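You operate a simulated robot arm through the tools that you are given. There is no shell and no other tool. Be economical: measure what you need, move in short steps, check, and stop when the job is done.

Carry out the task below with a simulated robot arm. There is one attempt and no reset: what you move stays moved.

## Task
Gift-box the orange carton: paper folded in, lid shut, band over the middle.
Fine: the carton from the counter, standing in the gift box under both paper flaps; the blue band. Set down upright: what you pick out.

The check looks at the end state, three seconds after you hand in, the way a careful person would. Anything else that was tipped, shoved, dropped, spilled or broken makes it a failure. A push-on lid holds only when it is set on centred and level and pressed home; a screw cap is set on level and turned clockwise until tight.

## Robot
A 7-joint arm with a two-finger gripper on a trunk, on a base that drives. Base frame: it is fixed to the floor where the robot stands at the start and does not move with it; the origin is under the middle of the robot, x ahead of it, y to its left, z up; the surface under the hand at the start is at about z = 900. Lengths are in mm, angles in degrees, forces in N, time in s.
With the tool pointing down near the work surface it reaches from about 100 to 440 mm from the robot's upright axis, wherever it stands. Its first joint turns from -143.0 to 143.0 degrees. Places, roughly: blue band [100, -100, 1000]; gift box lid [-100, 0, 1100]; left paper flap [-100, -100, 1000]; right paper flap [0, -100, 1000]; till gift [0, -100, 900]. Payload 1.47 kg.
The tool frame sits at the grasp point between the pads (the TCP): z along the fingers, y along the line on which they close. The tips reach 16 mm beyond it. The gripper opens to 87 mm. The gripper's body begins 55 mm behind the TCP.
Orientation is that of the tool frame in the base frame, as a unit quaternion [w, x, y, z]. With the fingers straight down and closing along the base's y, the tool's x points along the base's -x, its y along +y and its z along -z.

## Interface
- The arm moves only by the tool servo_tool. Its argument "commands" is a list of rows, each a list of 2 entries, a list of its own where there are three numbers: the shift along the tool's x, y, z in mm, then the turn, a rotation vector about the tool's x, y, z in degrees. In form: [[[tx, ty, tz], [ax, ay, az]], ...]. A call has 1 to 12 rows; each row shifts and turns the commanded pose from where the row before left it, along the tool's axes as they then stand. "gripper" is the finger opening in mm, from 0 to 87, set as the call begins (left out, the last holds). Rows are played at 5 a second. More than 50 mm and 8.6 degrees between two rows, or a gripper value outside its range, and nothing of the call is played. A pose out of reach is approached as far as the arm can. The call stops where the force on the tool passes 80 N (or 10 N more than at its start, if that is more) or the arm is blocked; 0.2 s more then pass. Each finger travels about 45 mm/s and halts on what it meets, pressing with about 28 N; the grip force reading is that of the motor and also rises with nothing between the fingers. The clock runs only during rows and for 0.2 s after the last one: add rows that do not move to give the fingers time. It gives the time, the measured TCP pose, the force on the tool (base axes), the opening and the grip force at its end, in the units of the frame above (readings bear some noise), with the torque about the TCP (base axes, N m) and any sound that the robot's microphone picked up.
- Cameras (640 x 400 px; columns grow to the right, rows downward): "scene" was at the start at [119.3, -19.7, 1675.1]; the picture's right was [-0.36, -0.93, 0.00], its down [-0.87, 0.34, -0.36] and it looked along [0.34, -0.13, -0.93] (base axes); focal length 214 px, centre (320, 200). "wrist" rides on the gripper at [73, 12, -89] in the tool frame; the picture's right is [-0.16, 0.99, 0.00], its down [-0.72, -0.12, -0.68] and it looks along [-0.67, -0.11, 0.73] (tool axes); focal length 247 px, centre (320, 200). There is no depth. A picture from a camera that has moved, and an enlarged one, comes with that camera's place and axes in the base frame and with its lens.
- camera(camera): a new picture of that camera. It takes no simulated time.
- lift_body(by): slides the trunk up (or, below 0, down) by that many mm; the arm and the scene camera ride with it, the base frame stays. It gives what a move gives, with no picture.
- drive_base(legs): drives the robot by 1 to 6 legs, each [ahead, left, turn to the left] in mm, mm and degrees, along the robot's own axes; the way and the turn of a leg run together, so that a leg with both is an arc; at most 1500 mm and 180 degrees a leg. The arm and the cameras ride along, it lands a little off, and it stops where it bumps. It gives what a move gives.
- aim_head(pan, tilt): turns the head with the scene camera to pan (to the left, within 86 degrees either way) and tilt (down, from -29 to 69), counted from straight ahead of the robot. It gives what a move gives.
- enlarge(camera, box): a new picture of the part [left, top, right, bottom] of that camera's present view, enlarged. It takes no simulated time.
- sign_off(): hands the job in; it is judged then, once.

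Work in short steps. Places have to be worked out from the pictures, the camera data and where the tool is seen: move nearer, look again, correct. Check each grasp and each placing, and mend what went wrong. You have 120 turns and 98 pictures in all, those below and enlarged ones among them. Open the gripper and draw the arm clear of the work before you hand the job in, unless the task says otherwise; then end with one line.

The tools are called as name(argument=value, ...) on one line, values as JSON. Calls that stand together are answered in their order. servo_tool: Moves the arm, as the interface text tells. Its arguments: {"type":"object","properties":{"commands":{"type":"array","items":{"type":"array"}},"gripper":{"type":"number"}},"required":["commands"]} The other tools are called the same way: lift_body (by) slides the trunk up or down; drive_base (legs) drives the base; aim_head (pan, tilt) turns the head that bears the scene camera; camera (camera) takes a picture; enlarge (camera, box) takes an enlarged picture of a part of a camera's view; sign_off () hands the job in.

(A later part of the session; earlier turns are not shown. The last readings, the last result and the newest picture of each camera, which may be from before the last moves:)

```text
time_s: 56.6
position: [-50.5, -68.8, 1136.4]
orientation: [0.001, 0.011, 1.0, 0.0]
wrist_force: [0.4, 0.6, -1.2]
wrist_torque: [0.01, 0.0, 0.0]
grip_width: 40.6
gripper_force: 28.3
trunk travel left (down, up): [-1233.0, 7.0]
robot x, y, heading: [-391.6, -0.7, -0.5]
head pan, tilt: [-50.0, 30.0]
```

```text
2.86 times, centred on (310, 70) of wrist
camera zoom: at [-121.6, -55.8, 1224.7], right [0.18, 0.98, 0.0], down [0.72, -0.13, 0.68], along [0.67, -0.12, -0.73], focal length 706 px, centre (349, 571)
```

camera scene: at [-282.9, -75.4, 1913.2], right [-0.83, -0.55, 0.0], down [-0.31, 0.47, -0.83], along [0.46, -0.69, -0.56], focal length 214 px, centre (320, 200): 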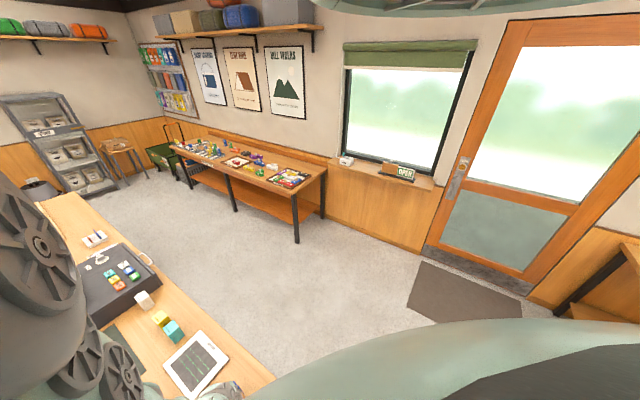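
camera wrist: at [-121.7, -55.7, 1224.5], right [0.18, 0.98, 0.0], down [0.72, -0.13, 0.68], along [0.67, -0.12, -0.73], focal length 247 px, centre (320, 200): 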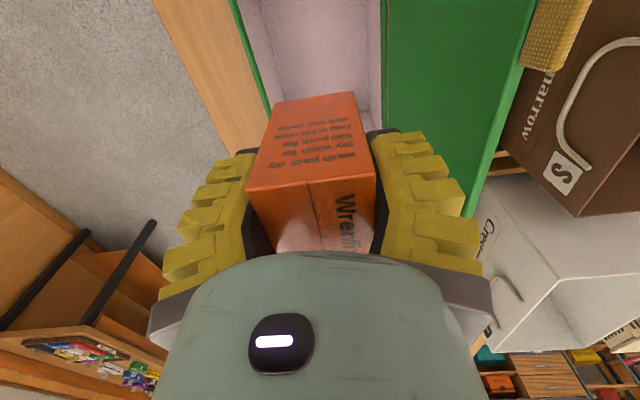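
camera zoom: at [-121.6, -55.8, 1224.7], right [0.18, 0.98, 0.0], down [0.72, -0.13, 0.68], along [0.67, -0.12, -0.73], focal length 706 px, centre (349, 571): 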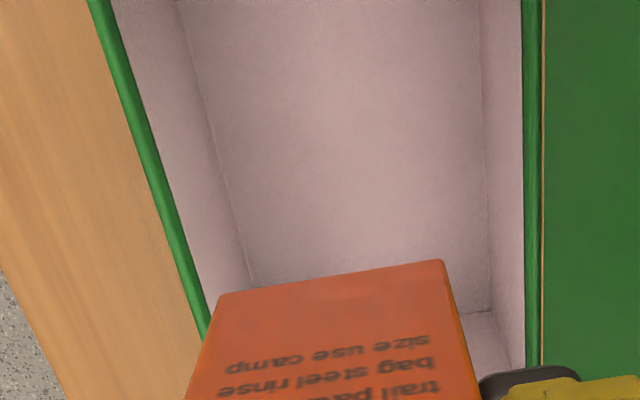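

Box is aligned: interior y −120..−16, x −118..22, centre (−49,−68). Tool is centred; I lower with the trunk in steps.

lift_body(by=-120)

camera(camera="wrist")

```text
time_s: 58.1
position: [-49.2, -68.3, 1016.6]
orientation: [0.001, 0.011, 1.0, 0.0]
wrist_force: [1.0, -0.2, -0.7]
wrist_torque: [-0.02, -0.01, -0.02]
grip_width: 40.5
gripper_force: 27.6
trunk travel left (down, up): [-1113.0, 127.0]
robot x, y, heading: [-399.1, 2.1, -0.6]
head pan, tilt: [-50.0, 30.0]
```

```text
61 pictures are left
camera wrist: at [-121.5, -55.8, 1104.7], right [0.18, 0.98, 0.0], down [0.72, -0.13, 0.68], along [0.67, -0.12, -0.73], focal length 247 px, centre (320, 200)
```

wrist: 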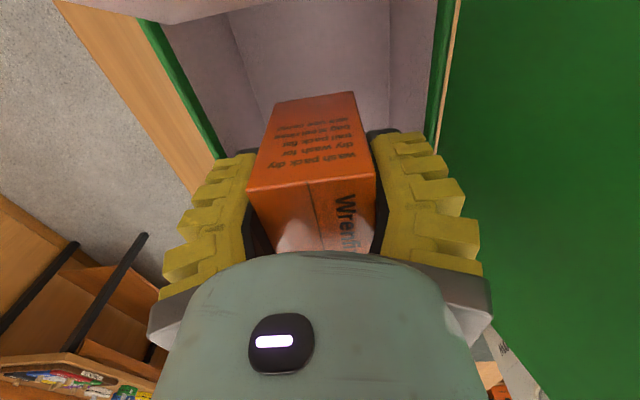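

Aligned. To keep the wrist camera away from the near flap, I shift 20 mm forward, then lower further.

servo_tool(commands=[[[-10, 0, 0], [0, 0, 0]], [[-10, 0, 0], [0, 0, 0]], [[0, 0, 0], [0, 0, 0]]])

lift_body(by=-58)

camera(camera="wrist")

```text
time_s: 58.9
position: [-27.5, -69.7, 1016.5]
orientation: [0.001, 0.01, 1.0, -0.001]
wrist_force: [-0.2, 0.5, -1.6]
wrist_torque: [0.01, -0.06, -0.02]
grip_width: 40.5
gripper_force: 28.0
trunk travel left (down, up): [-1113.0, 127.0]
robot x, y, heading: [-403.6, -0.6, -0.3]
head pan, tilt: [-50.0, 30.0]
```

```text
time_s: 59.9
position: [-29.8, -69.7, 958.8]
orientation: [-0.001, 0.01, 1.0, 0.001]
wrist_force: [-1.9, -0.5, -1.3]
wrist_torque: [0.01, -0.08, 0.06]
grip_width: 40.5
gripper_force: 28.1
trunk travel left (down, up): [-1055.0, 185.0]
robot x, y, heading: [-399.9, 1.0, -0.7]
head pan, tilt: [-50.0, 30.0]
```

```text
60 pictures are left
camera wrist: at [-100.7, -55.8, 1047.2], right [0.18, 0.98, 0.0], down [0.72, -0.13, 0.68], along [0.67, -0.12, -0.73], focal length 247 px, centre (320, 200)
```

wrist: 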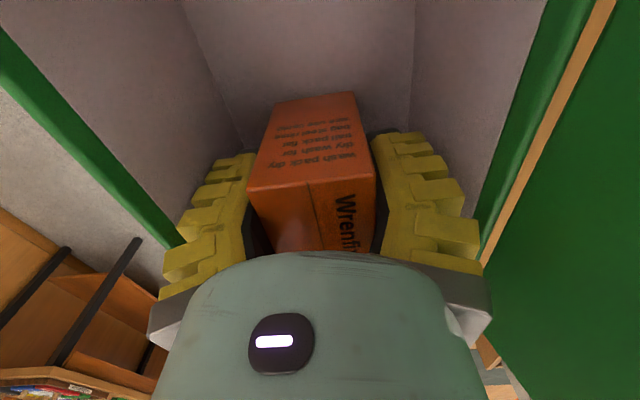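

Inside now; a few more millimetres until the bottom touches.

lift_body(by=-6)

lift_body(by=-4)

```text
time_s: 60.5
position: [-29.1, -68.5, 953.4]
orientation: [0.001, 0.009, 1.0, -0.001]
wrist_force: [-7.7, 1.7, 18.0]
wrist_torque: [0.02, -0.9, 0.14]
grip_width: 40.9
gripper_force: 28.0
trunk travel left (down, up): [-1049.0, 191.0]
robot x, y, heading: [-400.6, -4.9, -0.8]
head pan, tilt: [-50.0, 30.0]
```

```text
time_s: 61.0
position: [-28.7, -69.5, 948.6]
orientation: [0.0, 0.01, 1.0, -0.001]
wrist_force: [-12.2, 1.5, 36.2]
wrist_torque: [0.19, -1.62, 0.25]
grip_width: 42.4
gripper_force: 28.1
trunk travel left (down, up): [-1045.0, 195.0]
robot x, y, heading: [-395.6, -3.7, -0.6]
head pan, tilt: [-50.0, 30.0]
```

The carton is on the box floor (36 N). I ease up 3 mm, open to 58 mm and withdraw upward.

lift_body(by=3)

servo_tool(commands=[[[0, 0, 0], [0, 0, 0]], [[0, 0, 0], [0, 0, 0]], [[0, 0, 0], [0, 0, 0]], [[0, 0, 0], [0, 0, 0]]], gripper=58)

lift_body(by=120)

camera(camera="wrist")

```text
time_s: 61.5
position: [-29.0, -68.6, 951.9]
orientation: [0.001, 0.011, 1.0, -0.001]
wrist_force: [-3.3, 0.1, -1.6]
wrist_torque: [-0.04, -0.13, 0.01]
grip_width: 41.5
gripper_force: 28.2
trunk travel left (down, up): [-1048.0, 192.0]
robot x, y, heading: [-401.4, 2.2, -0.3]
head pan, tilt: [-50.0, 30.0]
```

```text
time_s: 62.5
position: [-28.5, -67.7, 951.6]
orientation: [0.0, 0.01, 1.0, 0.002]
wrist_force: [-2.0, 3.5, -0.1]
wrist_torque: [0.02, -0.19, 0.16]
grip_width: 57.8
gripper_force: 0.1
trunk travel left (down, up): [-1048.0, 192.0]
robot x, y, heading: [-395.0, -4.1, -0.6]
head pan, tilt: [-50.0, 30.0]
```

```text
time_s: 64.0
position: [-28.6, -70.5, 1071.9]
orientation: [0.0, 0.01, 1.0, 0.0]
wrist_force: [-0.7, 0.1, -0.1]
wrist_torque: [0.01, -0.01, 0.01]
grip_width: 62.8
gripper_force: 3.5
trunk travel left (down, up): [-1168.0, 72.0]
robot x, y, heading: [-402.7, -2.4, -0.6]
head pan, tilt: [-50.0, 30.0]
```

```text
59 pictures are left
camera wrist: at [-100.0, -55.8, 1160.3], right [0.18, 0.98, 0.0], down [0.72, -0.13, 0.68], along [0.67, -0.12, -0.73], focal length 247 px, centre (320, 200)
```

wrist: 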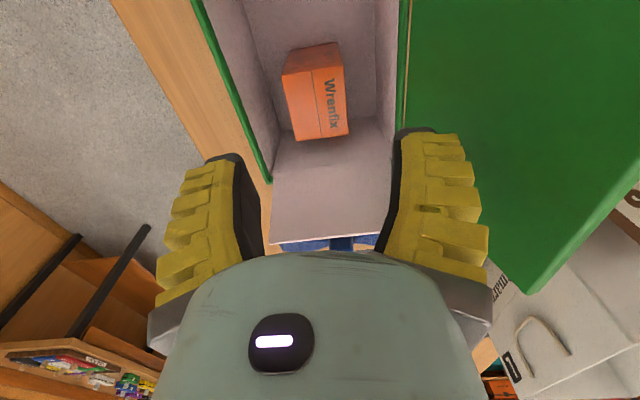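

Carton stands upright in the box. I raise up and drive forward a bit to look at the band and far flap.

lift_body(by=70)

drive_base(legs=[[110, 0, 0.5]])

servo_tool(commands=[[[0, 0, 0], [0, 0, 0]], [[0, 0, 0], [0, 0, 0]], [[0, 0, 0], [0, 0, 0]], [[0, 0, 0], [0, 0, 0]]], gripper=0)

camera(camera="wrist")

```text
time_s: 65.1
position: [-27.4, -68.9, 1141.2]
orientation: [0.0, 0.01, 1.0, -0.001]
wrist_force: [0.0, 0.3, -0.1]
wrist_torque: [-0.03, -0.05, 0.01]
grip_width: 62.8
gripper_force: 3.1
trunk travel left (down, up): [-1238.0, 2.0]
robot x, y, heading: [-403.6, -0.6, -0.6]
head pan, tilt: [-50.0, 30.0]
```

```text
time_s: 66.3
position: [80.3, -66.8, 1141.5]
orientation: [0.0, 0.006, 1.0, -0.001]
wrist_force: [-0.8, 0.7, 0.7]
wrist_torque: [-0.03, 0.04, -0.01]
grip_width: 63.0
gripper_force: 3.5
trunk travel left (down, up): [-1238.0, 2.0]
robot x, y, heading: [-290.1, -4.5, 0.1]
head pan, tilt: [-50.0, 30.0]
```

```text
time_s: 67.3
position: [79.7, -66.7, 1142.7]
orientation: [0.0, 0.007, 1.0, 0.0]
wrist_force: [0.0, 0.2, -0.5]
wrist_torque: [-0.01, 0.0, -0.04]
grip_width: 0.1
gripper_force: 19.0
trunk travel left (down, up): [-1238.0, 2.0]
robot x, y, heading: [-291.8, -3.4, -0.1]
head pan, tilt: [-50.0, 30.0]
```

```text
58 pictures are left
camera wrist: at [8.8, -54.7, 1230.3], right [0.17, 0.99, 0.0], down [0.72, -0.13, 0.68], along [0.67, -0.12, -0.73], focal length 247 px, centre (320, 200)
```

wrist: 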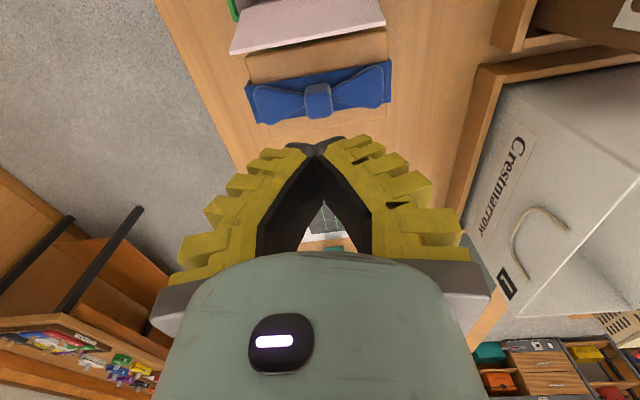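

I enlarge the band area.

enlarge(camera="wrist", box=[200, 0, 420, 140])

```text
2.86 times, centred on (310, 70) of wrist
camera zoom: at [8.8, -54.7, 1230.3], right [0.17, 0.99, 0.0], down [0.72, -0.13, 0.68], along [0.67, -0.12, -0.73], focal length 706 px, centre (349, 571)
```

zoom: 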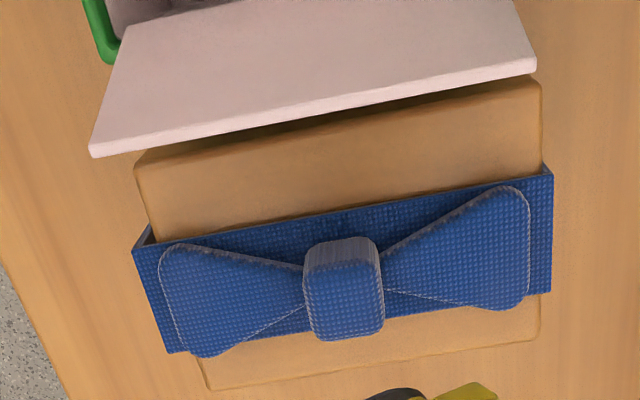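

Band: inverted U saddle over a wooden block, strip x 68–102, top z≈1015, bow knot at about (88,−68). Far flap's free edge at x≈36, z≈1062. With fingers closed I'll sweep the far flap inward: first adjust trunk/arm so the tips are at z≈1048 above the bow.

servo_tool(commands=[[[0, 0, -30], [0, 0, 0]], [[0, 0, -30], [0, 0, 0]], [[0, 0, 0], [0, 0, 0]]])

lift_body(by=-130)

camera(camera="wrist")

```text
time_s: 68.1
position: [81.4, -67.2, 1203.0]
orientation: [0.0, 0.006, 1.0, 0.0]
wrist_force: [0.0, -0.9, 0.0]
wrist_torque: [0.02, -0.02, -0.02]
grip_width: 0.0
gripper_force: 28.3
trunk travel left (down, up): [-1238.0, 2.0]
robot x, y, heading: [-290.0, -3.9, -0.3]
head pan, tilt: [-50.0, 30.0]
```

```text
time_s: 69.7
position: [82.0, -67.9, 1073.3]
orientation: [0.0, 0.007, 1.0, 0.0]
wrist_force: [0.5, -0.5, 0.3]
wrist_torque: [-0.06, -0.02, 0.02]
grip_width: 0.2
gripper_force: 27.3
trunk travel left (down, up): [-1108.0, 132.0]
robot x, y, heading: [-286.7, -2.1, -0.2]
head pan, tilt: [-50.0, 30.0]
```

```text
56 pictures are left
camera wrist: at [9.6, -54.6, 1161.8], right [0.17, 0.99, 0.0], down [0.72, -0.13, 0.68], along [0.67, -0.12, -0.73], focal length 247 px, centre (320, 200)
```

wrist: 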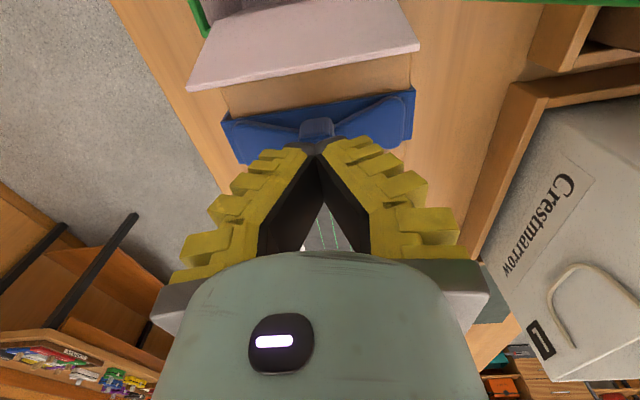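

Triangulated: far flap edge at (39,1044), strip top z 1010, knot top ≈1033. The 34 mm finger width is too wide for the gap, so I rotate the tool 90° (camera toward −y), which I need for the band anyway.

servo_tool(commands=[[[0, 0, -20], [0, 0, -8.2]], [[0, 0, 0], [0, 0, -8.2]], [[0, 0, 0], [0, 0, -8.2]], [[0, 0, 0], [0, 0, -8.2]], [[0, 0, 0], [0, 0, -8.2]], [[0, 0, 0], [0, 0, -8.2]], [[0, 0, 0], [0, 0, -8.2]], [[0, 0, 0], [0, 0, -8.2]], [[0, 0, 0], [0, 0, -8.2]], [[0, 0, 0], [0, 0, -8.2]], [[0, 0, 0], [0, 0, -7.5]], [[0, 0, 0], [0, 0, 0]]])

camera(camera="wrist")

```text
time_s: 72.3
position: [80.1, -67.0, 1092.1]
orientation: [0.0, -0.7, 0.714, 0.0]
wrist_force: [0.2, 0.3, 0.1]
wrist_torque: [0.02, -0.01, -0.04]
grip_width: 0.0
gripper_force: 28.3
trunk travel left (down, up): [-1108.0, 132.0]
robot x, y, heading: [-290.5, -1.5, -0.1]
head pan, tilt: [-50.0, 30.0]
```

```text
55 pictures are left
camera wrist: at [68.6, -139.0, 1181.4], right [-0.98, 0.18, 0.0], down [0.13, 0.72, 0.68], along [0.12, 0.67, -0.73], focal length 247 px, centre (320, 200)
```

wrist: 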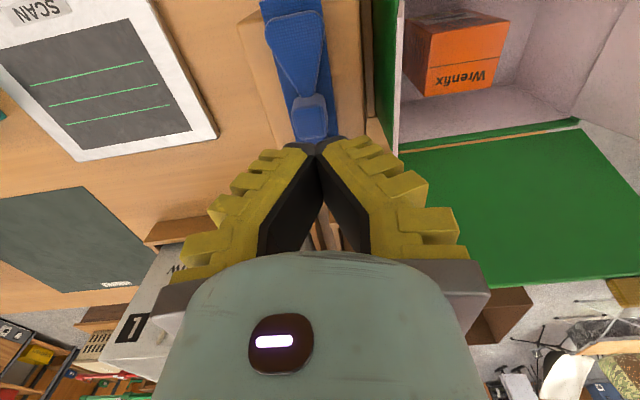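

I enlarge to see the far flap from this side.

enlarge(camera="wrist", box=[240, 0, 520, 175])

```text
2.29 times, centred on (380, 88) of wrist
camera zoom: at [68.6, -139.0, 1181.4], right [-0.98, 0.18, 0.0], down [0.13, 0.72, 0.68], along [0.12, 0.67, -0.73], focal length 564 px, centre (183, 457)
```

zoom: 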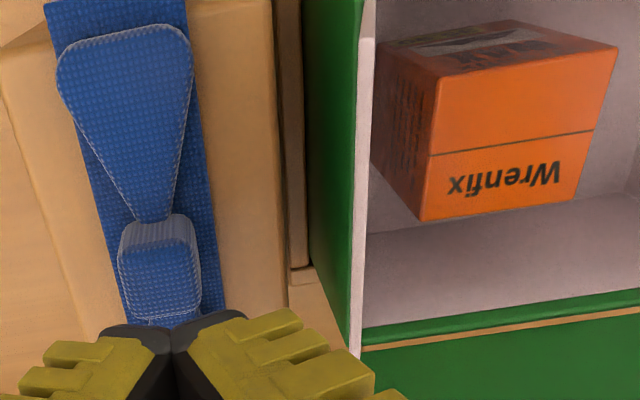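

I move to x≈57, lower the tips to z≈1026 between band and flap, and check.

servo_tool(commands=[[[0, 12, 0], [0, 0, 0]], [[0, 11, 0], [0, 0, 0]], [[0, 0, 25], [0, 0, 0]], [[0, 0, 25], [0, 0, 0]], [[0, 0, 0], [0, 0, 0]]])

enlarge(camera="wrist", box=[240, 0, 520, 175])

```text
time_s: 73.3
position: [87.6, -67.7, 1054.9]
orientation: [0.024, -0.705, 0.709, -0.022]
wrist_force: [14.9, -4.1, 71.5]
wrist_torque: [-0.08, 1.38, 0.19]
grip_width: 0.2
gripper_force: 26.8
trunk travel left (down, up): [-1108.0, 132.0]
robot x, y, heading: [-288.6, -0.1, -0.2]
head pan, tilt: [-50.0, 30.0]
stopped in row 5: the force on the tool passed its limit at 88 N (the readings are from after the stop); the commanded pose is now the measured one
```

```text
2.29 times, centred on (380, 88) of wrist
camera zoom: at [71.0, -141.3, 1143.3], right [-0.98, 0.16, -0.06], down [0.08, 0.72, 0.69], along [0.16, 0.67, -0.72], focal length 564 px, centre (183, 457)
```

zoom: 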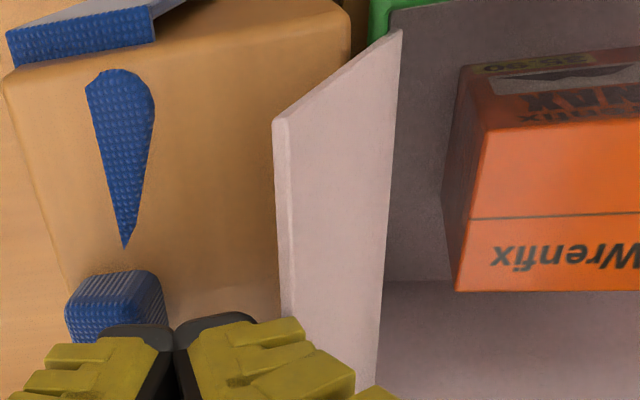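

The tool pressed down on the knot instead of reaching x≈57 (71 N). I go straight up immediately and look.

servo_tool(commands=[[[0, 0, -20], [0, 0, 0]], [[0, 0, -20], [0, 0, 0]], [[0, 0, 0], [0, 0, 0]]])

camera(camera="wrist")

```text
time_s: 74.1
position: [72.6, -66.3, 1089.7]
orientation: [0.014, -0.702, 0.712, -0.012]
wrist_force: [0.4, 0.8, 0.3]
wrist_torque: [0.03, 0.0, 0.01]
grip_width: 0.0
gripper_force: 28.3
trunk travel left (down, up): [-1108.0, 132.0]
robot x, y, heading: [-293.1, 0.8, -0.3]
head pan, tilt: [-50.0, 30.0]
```

```text
52 pictures are left
camera wrist: at [57.4, -138.3, 1176.7], right [-0.98, 0.17, -0.03], down [0.1, 0.72, 0.69], along [0.14, 0.67, -0.73], focal length 247 px, centre (320, 200)
```

wrist: 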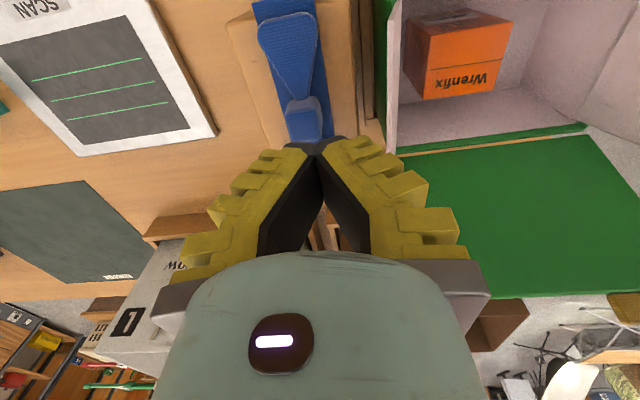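

Everything looks intact. I restore the tilt, move to x≈56 alone, and check the pose before descending.

servo_tool(commands=[[[0, 9, 0], [0, 0, 0]], [[0, 9, 0], [0, 0, 0]], [[0, 0, 0], [0, 0, 0]], [[0, 0, 0], [0, 0, 0]]])

```text
time_s: 75.1
position: [55.4, -65.6, 1089.3]
orientation: [0.015, -0.702, 0.712, -0.012]
wrist_force: [0.0, 0.3, -0.5]
wrist_torque: [-0.01, -0.01, 0.01]
grip_width: 0.2
gripper_force: 28.4
trunk travel left (down, up): [-1108.0, 132.0]
robot x, y, heading: [-290.3, -2.9, 0.1]
head pan, tilt: [-50.0, 30.0]
```

Now x=55. I correct the 2° tilt and descend in smaller steps.

servo_tool(commands=[[[0, 0, 0], [-2.2, 0.2, -0.8]], [[0, 0, 15], [0, 0, 0]], [[0, 0, 15], [0, 0, 0]], [[0, 0, 12], [0, 0, 0]], [[0, 0, 0], [0, 0, 0]]])

camera(camera="wrist")

```text
time_s: 76.1
position: [72.8, -66.7, 1058.1]
orientation: [-0.014, 0.712, -0.702, 0.013]
wrist_force: [9.5, -4.4, 70.1]
wrist_torque: [-0.07, 1.21, 0.22]
grip_width: 0.0
gripper_force: 26.6
trunk travel left (down, up): [-1108.0, 132.0]
robot x, y, heading: [-292.0, 0.5, -0.3]
head pan, tilt: [-50.0, 30.0]
stopped in row 4: the force on the tool passed its limit at 89 N (the readings are from after the stop); the commanded pose is now the measured one
```

```text
51 pictures are left
camera wrist: at [60.6, -139.9, 1145.7], right [-0.99, 0.14, -0.04], down [0.08, 0.72, 0.68], along [0.12, 0.67, -0.73], focal length 247 px, centre (320, 200)
```

wrist: 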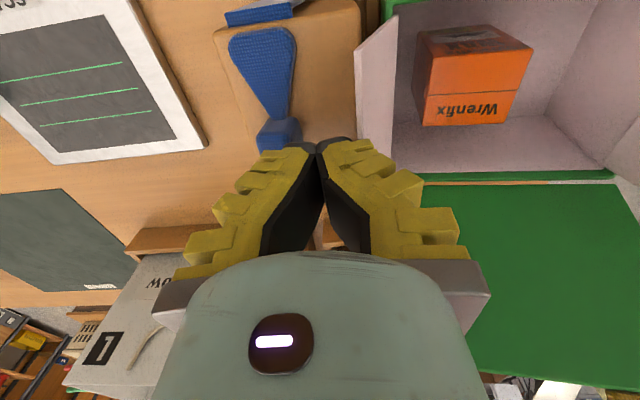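

Again a stop at tip z≈1042 with contact about x≈53. I lift off and inspect the flap and block closely.

servo_tool(commands=[[[0, 0, -15], [0, 0, 0]], [[0, 0, -20], [0, 0, 0]], [[0, 0, 0], [0, 0, 0]]])

enlarge(camera="wrist", box=[200, 0, 480, 175])

```text
time_s: 76.9
position: [61.3, -67.6, 1086.1]
orientation: [-0.006, 0.709, -0.705, 0.005]
wrist_force: [0.0, 0.7, 0.1]
wrist_torque: [-0.01, -0.01, 0.02]
grip_width: 0.0
gripper_force: 27.9
trunk travel left (down, up): [-1108.0, 132.0]
robot x, y, heading: [-291.1, -4.7, -0.2]
head pan, tilt: [-50.0, 30.0]
```

```text
2.29 times, centred on (340, 88) of wrist
camera zoom: at [49.0, -140.5, 1174.3], right [-0.99, 0.15, -0.02], down [0.1, 0.72, 0.68], along [0.12, 0.67, -0.73], focal length 564 px, centre (274, 457)
```

zoom: 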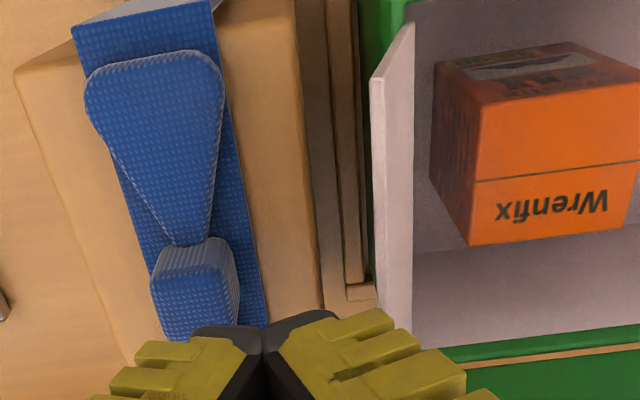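

The V-shaped finger flank had landed on the flap's leaning edge. I lower only to tip z≈1040 and sweep −x, so the flank pushes the flap up and over.

servo_tool(commands=[[[0, 0, 15], [0, 0, 0]], [[0, 0, 14], [0, 0, 0]], [[0, 8, 0], [0, 0, 0]], [[0, 8, 1], [0, 0, 0]], [[0, 8, 2], [0, 0, 0]], [[0, 8, 2], [0, 0, 0]], [[0, 8, 2], [0, 0, 0]], [[0, 0, 0], [0, 0, 0]]])

camera(camera="wrist")

```text
time_s: 78.7
position: [20.5, -65.5, 1050.8]
orientation: [-0.007, 0.71, -0.704, 0.006]
wrist_force: [0.2, 0.6, -0.1]
wrist_torque: [-0.01, -0.01, -0.05]
grip_width: 0.0
gripper_force: 28.0
trunk travel left (down, up): [-1108.0, 132.0]
robot x, y, heading: [-291.0, -1.8, -0.4]
head pan, tilt: [-50.0, 30.0]
```

```text
49 pictures are left
camera wrist: at [9.2, -139.7, 1139.1], right [-0.99, 0.15, -0.02], down [0.1, 0.72, 0.68], along [0.11, 0.67, -0.73], focal length 247 px, centre (320, 200)
```

wrist: 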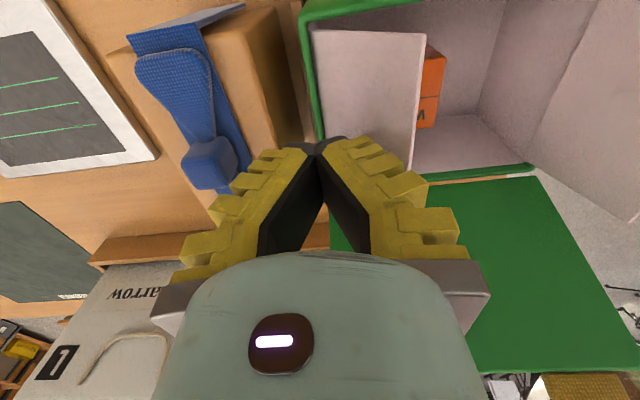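

The far flap folds inward smoothly. I continue −x and press it down to the rim.

servo_tool(commands=[[[0, 10, 3], [0, 0, 0]], [[0, 10, 5], [0, 0, 0]], [[0, 10, 7], [0, 0, 0]], [[0, 5, 7], [0, 0, 0]], [[0, 3, 6], [0, 0, 0]], [[0, 0, 0], [0, 0, 0]]])

camera(camera="wrist")

```text
time_s: 80.1
position: [-15.4, -67.4, 1023.5]
orientation: [-0.007, 0.71, -0.704, 0.006]
wrist_force: [0.1, -0.1, 1.1]
wrist_torque: [0.02, -0.02, 0.0]
grip_width: 0.0
gripper_force: 28.3
trunk travel left (down, up): [-1108.0, 132.0]
robot x, y, heading: [-291.1, -5.0, -0.4]
head pan, tilt: [-50.0, 30.0]
```

```text
48 pictures are left
camera wrist: at [-26.6, -140.5, 1111.8], right [-0.99, 0.15, -0.02], down [0.1, 0.72, 0.68], along [0.11, 0.67, -0.73], focal length 247 px, centre (320, 200)
```

wrist: 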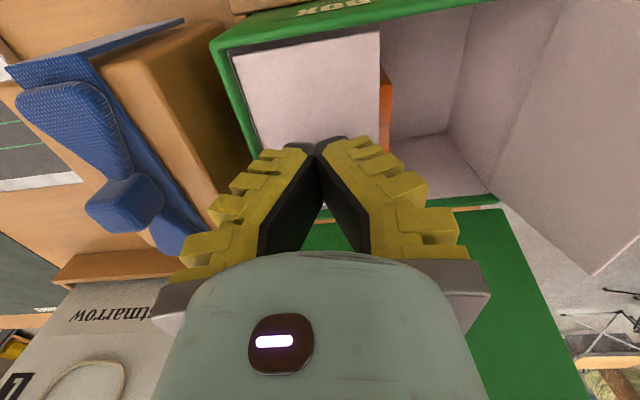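

Nearly flat; I press down a little more and then lift to see whether it stays.

servo_tool(commands=[[[0, 0, 5], [0, 0, 0]], [[0, 0, 5], [0, 0, 0]], [[0, 0, 0], [0, 0, 0]]])

servo_tool(commands=[[[0, 0, -20], [0, 0, 0]], [[0, 0, -25], [0, 0, 0]], [[0, 0, -35], [0, 0, 0]], [[0, 0, -35], [0, 0, 0]], [[0, 0, 0], [0, 0, 0]]])

camera(camera="wrist")

```text
time_s: 80.9
position: [-14.2, -66.6, 1013.3]
orientation: [-0.006, 0.71, -0.704, 0.006]
wrist_force: [-0.6, -0.3, 0.1]
wrist_torque: [0.0, 0.02, 0.0]
grip_width: 0.0
gripper_force: 28.7
trunk travel left (down, up): [-1108.0, 132.0]
robot x, y, heading: [-292.8, -2.1, -0.1]
head pan, tilt: [-50.0, 30.0]
```

```text
time_s: 82.3
position: [120.1, 39.5, 1156.1]
orientation: [-0.153, 0.747, -0.647, 0.034]
wrist_force: [0.4, -0.5, 0.1]
wrist_torque: [-0.03, 0.02, 0.0]
grip_width: 0.0
gripper_force: 28.3
trunk travel left (down, up): [-1108.0, 132.0]
robot x, y, heading: [-294.0, -0.9, -0.1]
head pan, tilt: [-50.0, 30.0]
stopped in row 5: the arm was blocked; the commanded pose is now the measured one
```

```text
47 pictures are left
camera wrist: at [98.6, -49.7, 1226.1], right [-0.97, 0.04, -0.24], down [-0.17, 0.59, 0.79], along [0.17, 0.8, -0.57], focal length 247 px, centre (320, 200)
```

wrist: 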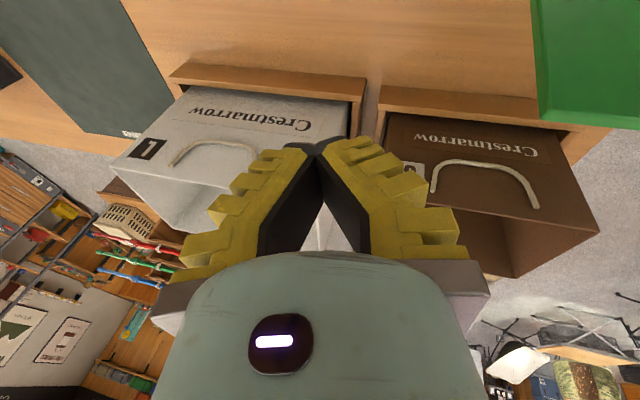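

The arm hit its folded limit and swung aside (high up, z 1156). I restore the orientation here, then look.

servo_tool(commands=[[[0, 0, 0], [-5.1, 3.2, 2.7]], [[0, 0, 0], [-5.1, 3.2, 2.7]], [[0, 0, 0], [-5.0, 3.2, 2.7]], [[20, 0, 0], [0, 0, 0]], [[30, 0, 0], [0, 0, 0]], [[30, 0, 0], [0, 0, 0]], [[30, 0, 0], [0, 0, 0]], [[0, 0, 0], [0, 0, 0]]])

camera(camera="wrist")

```text
time_s: 84.1
position: [111.2, -80.3, 1154.5]
orientation: [-0.007, -0.704, 0.71, 0.003]
wrist_force: [-0.1, -0.7, 0.0]
wrist_torque: [0.02, 0.02, 0.02]
grip_width: 0.0
gripper_force: 28.2
trunk travel left (down, up): [-1108.0, 132.0]
robot x, y, heading: [-291.5, -4.8, -0.2]
head pan, tilt: [-50.0, 30.0]
```

```text
46 pictures are left
camera wrist: at [101.4, -152.6, 1243.0], right [-0.99, 0.17, 0.01], down [0.13, 0.73, 0.67], along [0.1, 0.67, -0.74], focal length 247 px, centre (320, 200)
```

wrist: 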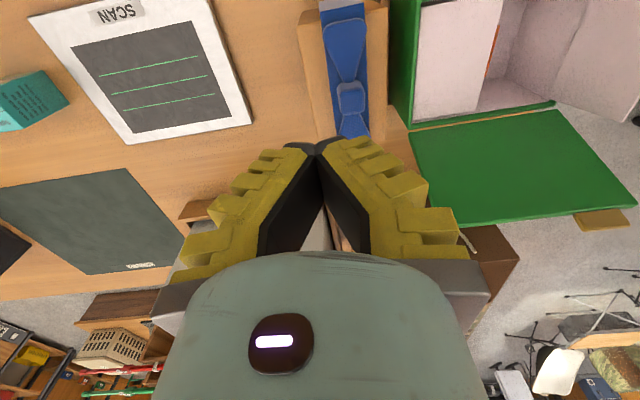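

The far flap stays folded. Now I back up so the hand comes to x≈−185, behind the near flap.

drive_base(legs=[[-298, 0, 0]])

camera(camera="wrist")

```text
time_s: 86.1
position: [-185.1, -78.2, 1154.4]
orientation: [-0.006, -0.705, 0.709, 0.003]
wrist_force: [0.3, -0.1, -0.1]
wrist_torque: [0.02, -0.01, -0.03]
grip_width: 0.0
gripper_force: 28.1
trunk travel left (down, up): [-1108.0, 132.0]
robot x, y, heading: [-586.2, -2.2, -0.2]
head pan, tilt: [-50.0, 30.0]
```

```text
45 pictures are left
camera wrist: at [-195.1, -150.2, 1243.0], right [-0.99, 0.16, 0.01], down [0.13, 0.73, 0.67], along [0.1, 0.67, -0.74], focal length 247 px, centre (320, 200)
```

wrist: 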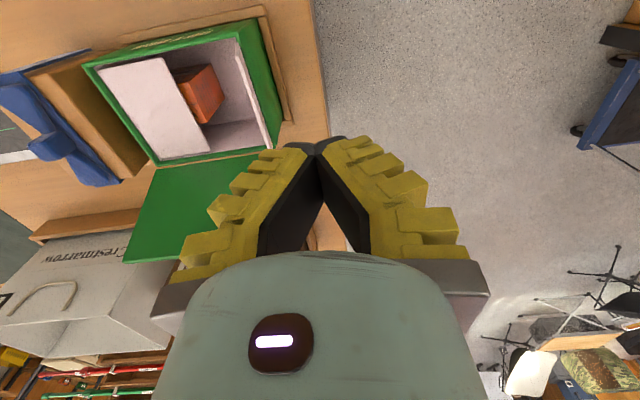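

The near flap is still upright. I lower to tip z≈1030 behind it.

lift_body(by=-60)

servo_tool(commands=[[[0, 0, 25], [0, 0, 0]], [[-10, 0, 25], [0, 0, 0]], [[0, 0, 0], [0, 0, 0]]])

camera(camera="wrist")

```text
time_s: 87.1
position: [-185.0, -79.2, 1093.8]
orientation: [-0.006, -0.705, 0.709, 0.004]
wrist_force: [0.7, -0.2, -0.8]
wrist_torque: [0.0, 0.0, 0.02]
grip_width: 0.3
gripper_force: 28.4
trunk travel left (down, up): [-1048.0, 192.0]
robot x, y, heading: [-584.3, 1.7, 0.1]
head pan, tilt: [-50.0, 30.0]
```

```text
time_s: 87.9
position: [-187.2, -67.3, 1043.2]
orientation: [-0.008, -0.706, 0.708, 0.002]
wrist_force: [0.8, -0.2, -0.5]
wrist_torque: [-0.02, 0.01, 0.03]
grip_width: 0.0
gripper_force: 27.9
trunk travel left (down, up): [-1048.0, 192.0]
robot x, y, heading: [-588.8, 0.1, 0.3]
head pan, tilt: [-50.0, 30.0]
```

```text
44 pictures are left
camera wrist: at [-196.0, -139.7, 1132.3], right [-0.99, 0.16, 0.01], down [0.13, 0.73, 0.67], along [0.1, 0.67, -0.74], focal length 247 px, centre (320, 200)
```

wrist: 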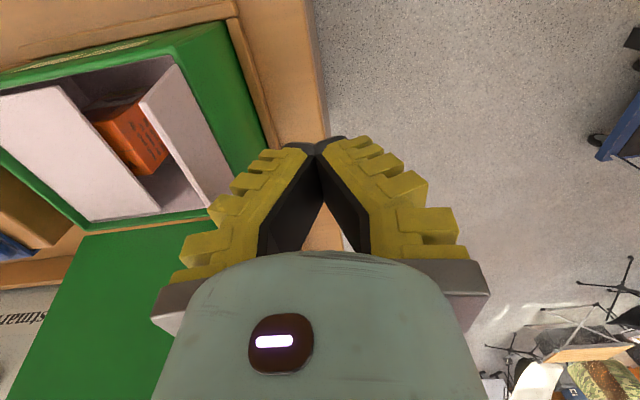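

The near flap already leans slightly inward. I sweep +x and down to fold it.

servo_tool(commands=[[[0, -14, 0], [0, 0, 0]], [[0, -14, 0], [0, 0, 0]], [[0, -14, 0], [0, 0, 0]], [[0, -12, 2], [0, 0, 0]], [[0, -12, 4], [0, 0, 0]], [[0, -12, 6], [0, 0, 0]], [[0, -8, 7], [0, 0, 0]], [[0, -3, 6], [0, 0, 0]], [[0, 0, 5], [0, 0, 0]], [[0, 0, 0], [0, 0, 0]]])

camera(camera="wrist")

```text
time_s: 90.1
position: [-97.7, -69.7, 1012.6]
orientation: [-0.007, -0.705, 0.709, 0.002]
wrist_force: [0.8, 0.3, 0.3]
wrist_torque: [0.02, 0.01, -0.03]
grip_width: 0.2
gripper_force: 27.9
trunk travel left (down, up): [-1048.0, 192.0]
robot x, y, heading: [-585.8, -0.4, 0.0]
head pan, tilt: [-50.0, 30.0]
```

```text
43 pictures are left
camera wrist: at [-106.9, -140.8, 1101.4], right [-0.99, 0.16, 0.01], down [0.13, 0.73, 0.67], along [0.1, 0.67, -0.74], focal length 247 px, centre (320, 200)
```

wrist: 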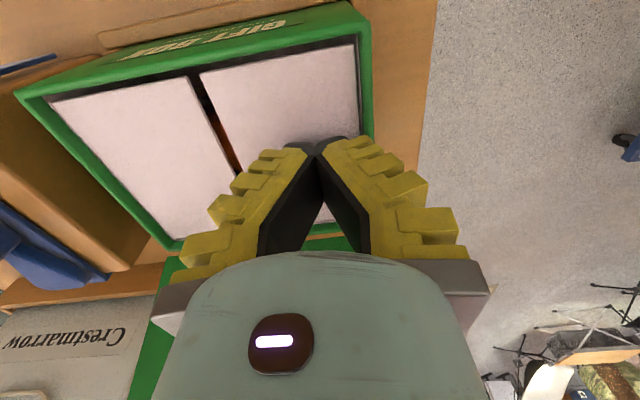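

Both flaps are folded with only a slit between. Now the lid: I lift with the trunk, drive forward, and carry the hand over to its outer side (y≈+75).

lift_body(by=150)

drive_base(legs=[[146, 0, 0]])

servo_tool(commands=[[[0, 25, 0], [0, 0, 0]], [[0, 25, 0], [0, 0, 0]], [[0, 25, 0], [0, 0, 0]], [[0, 25, 0], [0, 0, 0]], [[-30, 0, 0], [0, 0, 0]], [[-30, 0, 0], [0, 0, 0]], [[0, 0, 0], [0, 0, 0]]])

camera(camera="wrist")

```text
time_s: 91.9
position: [-97.3, -68.4, 1162.2]
orientation: [-0.007, -0.705, 0.709, 0.003]
wrist_force: [-0.5, 0.3, 0.7]
wrist_torque: [-0.02, -0.03, 0.0]
grip_width: 0.0
gripper_force: 27.8
trunk travel left (down, up): [-1198.0, 42.0]
robot x, y, heading: [-585.2, 0.5, 0.0]
head pan, tilt: [-50.0, 30.0]
```

```text
time_s: 93.2
position: [49.1, -70.4, 1162.6]
orientation: [-0.007, -0.704, 0.71, 0.003]
wrist_force: [1.0, 0.6, 0.0]
wrist_torque: [0.02, 0.02, 0.0]
grip_width: 0.2
gripper_force: 28.0
trunk travel left (down, up): [-1198.0, 42.0]
robot x, y, heading: [-441.8, -1.4, -0.2]
head pan, tilt: [-50.0, 30.0]
```

```text
time_s: 94.8
position: [-47.7, -9.0, 1163.3]
orientation: [-0.008, -0.703, 0.711, 0.003]
wrist_force: [0.3, 0.0, -0.3]
wrist_torque: [0.01, 0.01, 0.0]
grip_width: 0.2
gripper_force: 28.1
trunk travel left (down, up): [-1198.0, 42.0]
robot x, y, heading: [-440.5, -2.9, -0.3]
head pan, tilt: [-50.0, 30.0]
```

```text
42 pictures are left
camera wrist: at [-59.0, -80.8, 1252.2], right [-0.99, 0.17, 0.01], down [0.13, 0.73, 0.67], along [0.1, 0.67, -0.74], focal length 247 px, centre (320, 200)
```

wrist: 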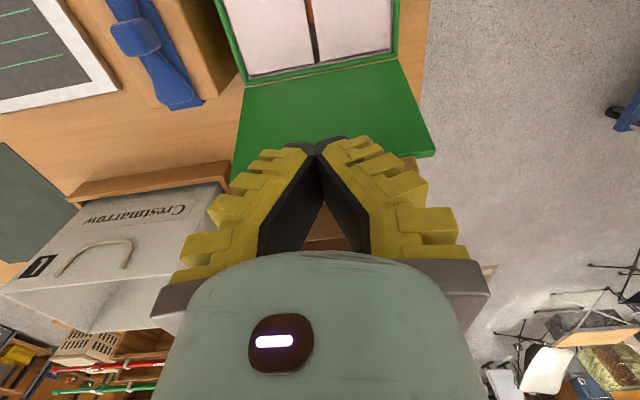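

Lid free edge is at y≈23–28, z≈1103. I continue to y≈82 and look before lowering.

servo_tool(commands=[[[-30, 0, 0], [0, 0, 0]], [[-30, 0, 0], [0, 0, 0]], [[-30, 0, 0], [0, 0, 0]], [[0, 0, 0], [0, 0, 0]]])

camera(camera="wrist")

```text
time_s: 95.8
position: [-49.0, 78.4, 1161.6]
orientation: [-0.007, -0.704, 0.71, 0.003]
wrist_force: [0.7, 0.3, 0.8]
wrist_torque: [-0.01, 0.0, 0.03]
grip_width: 0.2
gripper_force: 27.6
trunk travel left (down, up): [-1198.0, 42.0]
robot x, y, heading: [-439.8, -1.3, -0.3]
head pan, tilt: [-50.0, 30.0]
```

```text
41 pictures are left
camera wrist: at [-59.6, 7.0, 1251.2], right [-0.99, 0.17, 0.01], down [0.13, 0.73, 0.67], along [0.1, 0.67, -0.74], focal length 247 px, centre (320, 200)
```

wrist: 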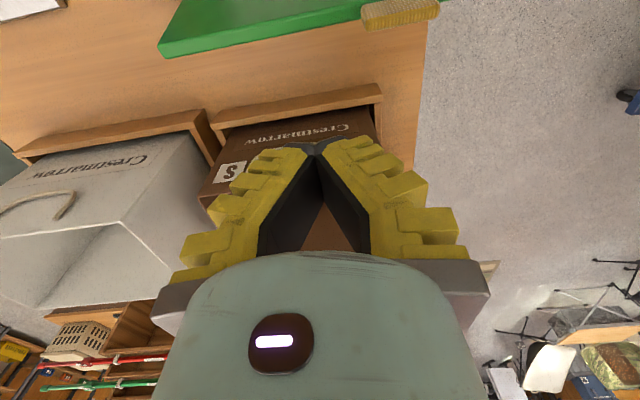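

Clear on this side. I lower by trunk to tip z≈1061 and push the lid toward −y with the arm.

lift_body(by=-86)

servo_tool(commands=[[[15, 0, 0], [0, 0, 0]], [[15, 0, 0], [0, 0, 0]], [[15, 0, 0], [0, 0, 0]], [[15, 0, 0], [0, 0, 0]], [[15, 0, 0], [0, 0, 0]], [[15, 0, 0], [0, 0, 0]], [[0, 0, 0], [0, 0, 0]]])

camera(camera="wrist")

```text
time_s: 97.0
position: [-51.1, 78.9, 1076.5]
orientation: [-0.007, -0.703, 0.711, 0.003]
wrist_force: [-0.9, -1.0, -0.9]
wrist_torque: [0.01, -0.02, 0.04]
grip_width: 0.2
gripper_force: 28.2
trunk travel left (down, up): [-1112.0, 128.0]
robot x, y, heading: [-441.6, -4.0, -0.5]
head pan, tilt: [-50.0, 30.0]
```

```text
time_s: 98.7
position: [-51.1, -10.2, 1074.2]
orientation: [-0.007, -0.704, 0.71, 0.004]
wrist_force: [-0.4, 0.6, 0.0]
wrist_torque: [0.0, -0.03, 0.02]
grip_width: 0.1
gripper_force: 28.1
trunk travel left (down, up): [-1112.0, 128.0]
robot x, y, heading: [-443.6, -0.5, -0.3]
head pan, tilt: [-50.0, 30.0]
```

```text
40 pictures are left
camera wrist: at [-61.6, -82.3, 1163.8], right [-0.99, 0.17, 0.01], down [0.13, 0.73, 0.67], along [0.1, 0.67, -0.74], focal length 247 px, centre (320, 200)
```

wrist: 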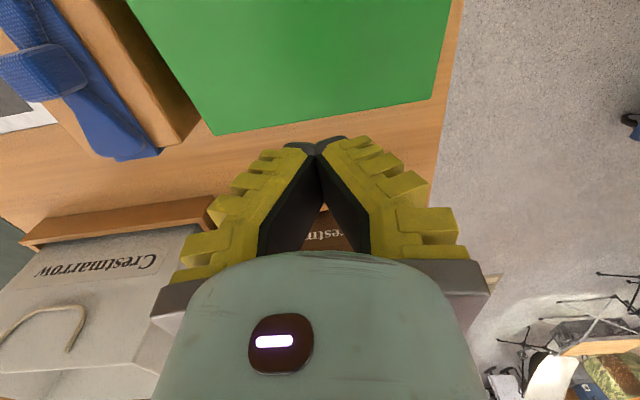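

The lid is past vertical. I keep pushing −y while coming down.

servo_tool(commands=[[[12, 0, 0], [0, 0, 0]], [[12, 0, 0], [0, 0, 0]], [[12, 0, 4], [0, 0, 0]], [[12, 0, 8], [0, 0, 0]], [[12, 0, 8], [0, 0, 0]], [[10, 0, 8], [0, 0, 0]], [[0, 0, 0], [0, 0, 0]]])

camera(camera="wrist")

```text
time_s: 100.2
position: [-50.9, -80.5, 1048.3]
orientation: [-0.007, -0.704, 0.71, 0.003]
wrist_force: [0.0, -0.1, 0.7]
wrist_torque: [-0.02, 0.01, -0.02]
grip_width: 0.1
gripper_force: 28.4
trunk travel left (down, up): [-1112.0, 128.0]
robot x, y, heading: [-444.7, -4.9, -0.2]
head pan, tilt: [-50.0, 30.0]
```

```text
39 pictures are left
camera wrist: at [-61.9, -153.2, 1137.1], right [-0.99, 0.17, 0.01], down [0.13, 0.73, 0.67], along [0.1, 0.67, -0.74], focal length 247 px, centre (320, 200)
```

wrist: 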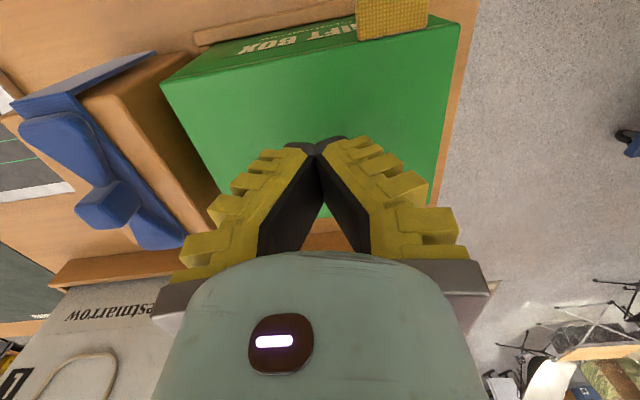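

The lid lies on the box. I press it home with the trunk, watching the force.

lift_body(by=-22)

lift_body(by=-6)

```text
time_s: 100.9
position: [-51.0, -80.3, 1026.9]
orientation: [-0.007, -0.704, 0.711, 0.003]
wrist_force: [0.0, 1.1, -0.3]
wrist_torque: [-0.01, -0.02, 0.01]
grip_width: 0.2
gripper_force: 28.1
trunk travel left (down, up): [-1090.0, 150.0]
robot x, y, heading: [-440.6, -5.7, -0.7]
head pan, tilt: [-50.0, 30.0]
```

```text
time_s: 101.5
position: [-51.8, -81.8, 1020.6]
orientation: [-0.007, -0.704, 0.711, 0.003]
wrist_force: [0.5, -0.2, -0.1]
wrist_torque: [0.01, -0.01, 0.0]
grip_width: 0.0
gripper_force: 28.0
trunk travel left (down, up): [-1084.0, 156.0]
robot x, y, heading: [-440.2, 1.9, -0.3]
head pan, tilt: [-50.0, 30.0]
```

Still no contact force; I lower a bit more in small steps.

lift_body(by=-5)

lift_body(by=-4)

enlarge(camera="wrist", box=[140, 0, 500, 225])

```text
time_s: 102.0
position: [-51.0, -81.2, 1015.3]
orientation: [-0.007, -0.704, 0.71, 0.003]
wrist_force: [-8.0, 2.4, 32.5]
wrist_torque: [0.26, -0.12, 0.14]
grip_width: 6.1
gripper_force: 27.9
trunk travel left (down, up): [-1079.0, 161.0]
robot x, y, heading: [-439.1, 0.4, -0.4]
head pan, tilt: [-50.0, 30.0]
```

```text
time_s: 102.4
position: [-51.2, -81.3, 1014.6]
orientation: [-0.008, -0.704, 0.71, 0.004]
wrist_force: [-10.3, 3.0, 55.7]
wrist_torque: [0.58, -0.35, 0.15]
grip_width: 5.9
gripper_force: 27.9
trunk travel left (down, up): [-1077.0, 163.0]
robot x, y, heading: [-439.8, -0.9, -0.4]
head pan, tilt: [-50.0, 30.0]
stopped: the force on the tool passed its limit at 91 N (the readings are from after the stop); the commanded pose is now the measured one
```

```text
1.78 times, centred on (320, 112) of wrist
camera zoom: at [-60.4, -153.6, 1104.5], right [-0.99, 0.17, 0.02], down [0.13, 0.73, 0.67], along [0.1, 0.67, -0.74], focal length 439 px, centre (320, 356)
```

zoom: 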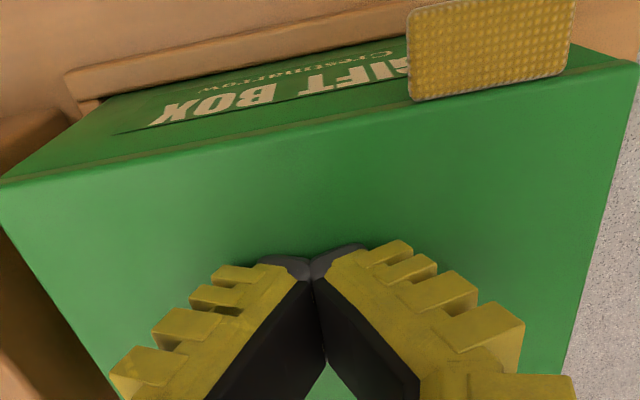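

The lid is shut flat (about 90 N reached, tips at z≈1000). I lift off and take a view including both the lid and band.

lift_body(by=150)

camera(camera="wrist")

enlarge(camera="wrist", box=[130, 0, 450, 200])

```text
time_s: 104.2
position: [-52.3, -81.3, 1163.0]
orientation: [-0.009, -0.704, 0.71, 0.006]
wrist_force: [0.2, 0.0, 0.9]
wrist_torque: [0.01, -0.02, 0.01]
grip_width: 0.1
gripper_force: 27.9
trunk travel left (down, up): [-1227.0, 13.0]
robot x, y, heading: [-440.7, -0.8, -0.4]
head pan, tilt: [-50.0, 30.0]
```

```text
37 pictures are left
camera wrist: at [-62.7, -153.3, 1252.6], right [-0.99, 0.17, 0.02], down [0.13, 0.73, 0.67], along [0.1, 0.67, -0.74], focal length 247 px, centre (320, 200)
```

wrist: 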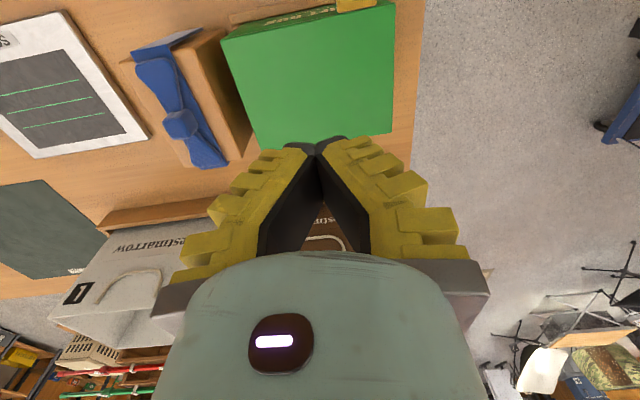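

```text
2.00 times, centred on (290, 100) of wrist
camera zoom: at [-62.7, -153.3, 1252.6], right [-0.99, 0.17, 0.02], down [0.13, 0.73, 0.67], along [0.1, 0.67, -0.74], focal length 494 px, centre (380, 400)
```

zoom: 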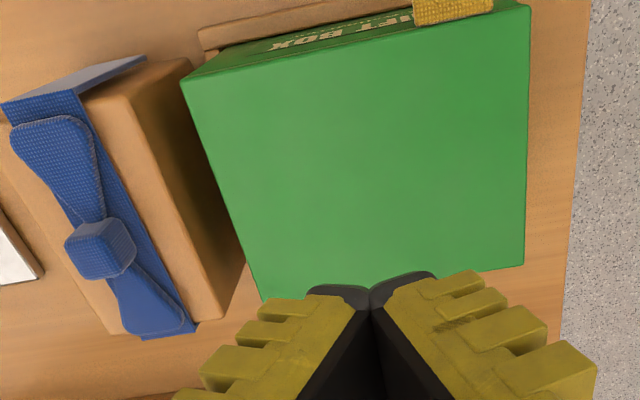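

Lid shut: top z≈1000, x −124..26, y −125..−12 (centre −49,−68.5). Band strip x 67–101, y −131..−9 (centre 84,−69.7), z≈1010. I drive forward 95 mm, straighten the tool and centre over the knot with the gripper at 50 mm.

drive_base(legs=[[97, 0, 0.4]])

servo_tool(commands=[[[0, 0, 0], [1.2, -0.2, -0.5]], [[-5, -20, 0], [0, 0, 0]], [[-6, -20, 0], [0, 0, 0]], [[0, 0, 0], [0, 0, 0]], [[0, 0, 0], [0, 0, 0]], [[0, 0, 0], [0, 0, 0]]], gripper=52)

camera(camera="wrist")

```text
time_s: 105.3
position: [45.9, -78.7, 1162.9]
orientation: [-0.008, -0.707, 0.707, 0.005]
wrist_force: [-0.1, -0.3, 0.5]
wrist_torque: [-0.02, -0.01, 0.0]
grip_width: 0.0
gripper_force: 28.4
trunk travel left (down, up): [-1227.0, 13.0]
robot x, y, heading: [-342.6, -0.4, 0.1]
head pan, tilt: [-50.0, 30.0]
```

```text
time_s: 106.7
position: [84.3, -68.5, 1164.8]
orientation: [-0.001, 0.71, -0.705, 0.001]
wrist_force: [-0.1, -0.7, 0.0]
wrist_torque: [0.03, 0.05, -0.02]
grip_width: 57.3
gripper_force: 3.9
trunk travel left (down, up): [-1227.0, 13.0]
robot x, y, heading: [-344.5, -4.0, 0.1]
head pan, tilt: [-50.0, 30.0]
```

```text
35 pictures are left
camera wrist: at [74.1, -141.1, 1253.2], right [-0.99, 0.15, 0.0], down [0.11, 0.73, 0.68], along [0.1, 0.67, -0.73], focal length 247 px, centre (320, 200)
```

wrist: 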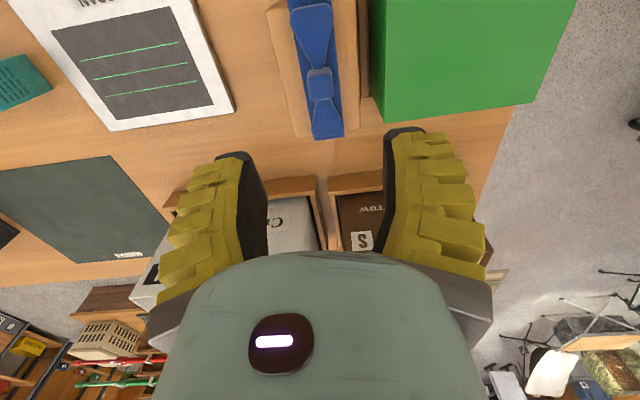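

Tool is centred over the knot (knot ≈(85,−71)). I lower with the trunk, stopping short for a check.

servo_tool(commands=[[[2, 0, 0], [0, 0, 0]], [[0, 0, 0], [0, 0, 0]]])

lift_body(by=-100)

camera(camera="wrist")

```text
time_s: 107.3
position: [84.6, -70.7, 1164.1]
orientation: [0.0, 0.71, -0.704, 0.002]
wrist_force: [0.5, 0.1, -0.5]
wrist_torque: [0.02, -0.01, -0.03]
grip_width: 57.2
gripper_force: 3.2
trunk travel left (down, up): [-1227.0, 13.0]
robot x, y, heading: [-345.0, -3.3, 0.2]
head pan, tilt: [-50.0, 30.0]
```

```text
time_s: 108.7
position: [85.3, -70.2, 1063.9]
orientation: [0.001, 0.71, -0.704, 0.002]
wrist_force: [-0.2, -0.5, 0.4]
wrist_torque: [0.01, -0.01, 0.01]
grip_width: 57.3
gripper_force: 3.9
trunk travel left (down, up): [-1127.0, 113.0]
robot x, y, heading: [-340.7, 0.1, 0.0]
head pan, tilt: [-50.0, 30.0]
```

```text
34 pictures are left
camera wrist: at [74.1, -142.7, 1152.6], right [-0.99, 0.15, 0.0], down [0.11, 0.73, 0.68], along [0.1, 0.67, -0.73], focal length 247 px, centre (320, 200)
```

wrist: 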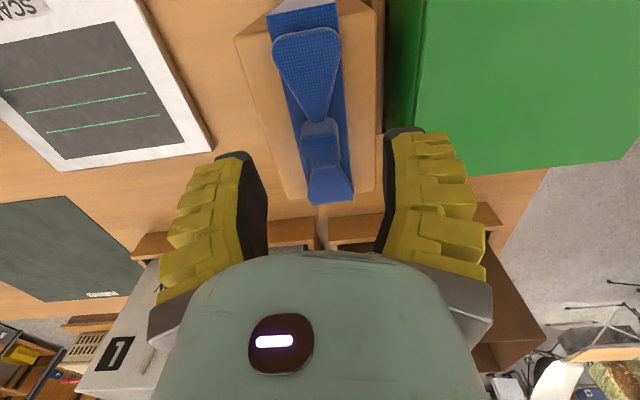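

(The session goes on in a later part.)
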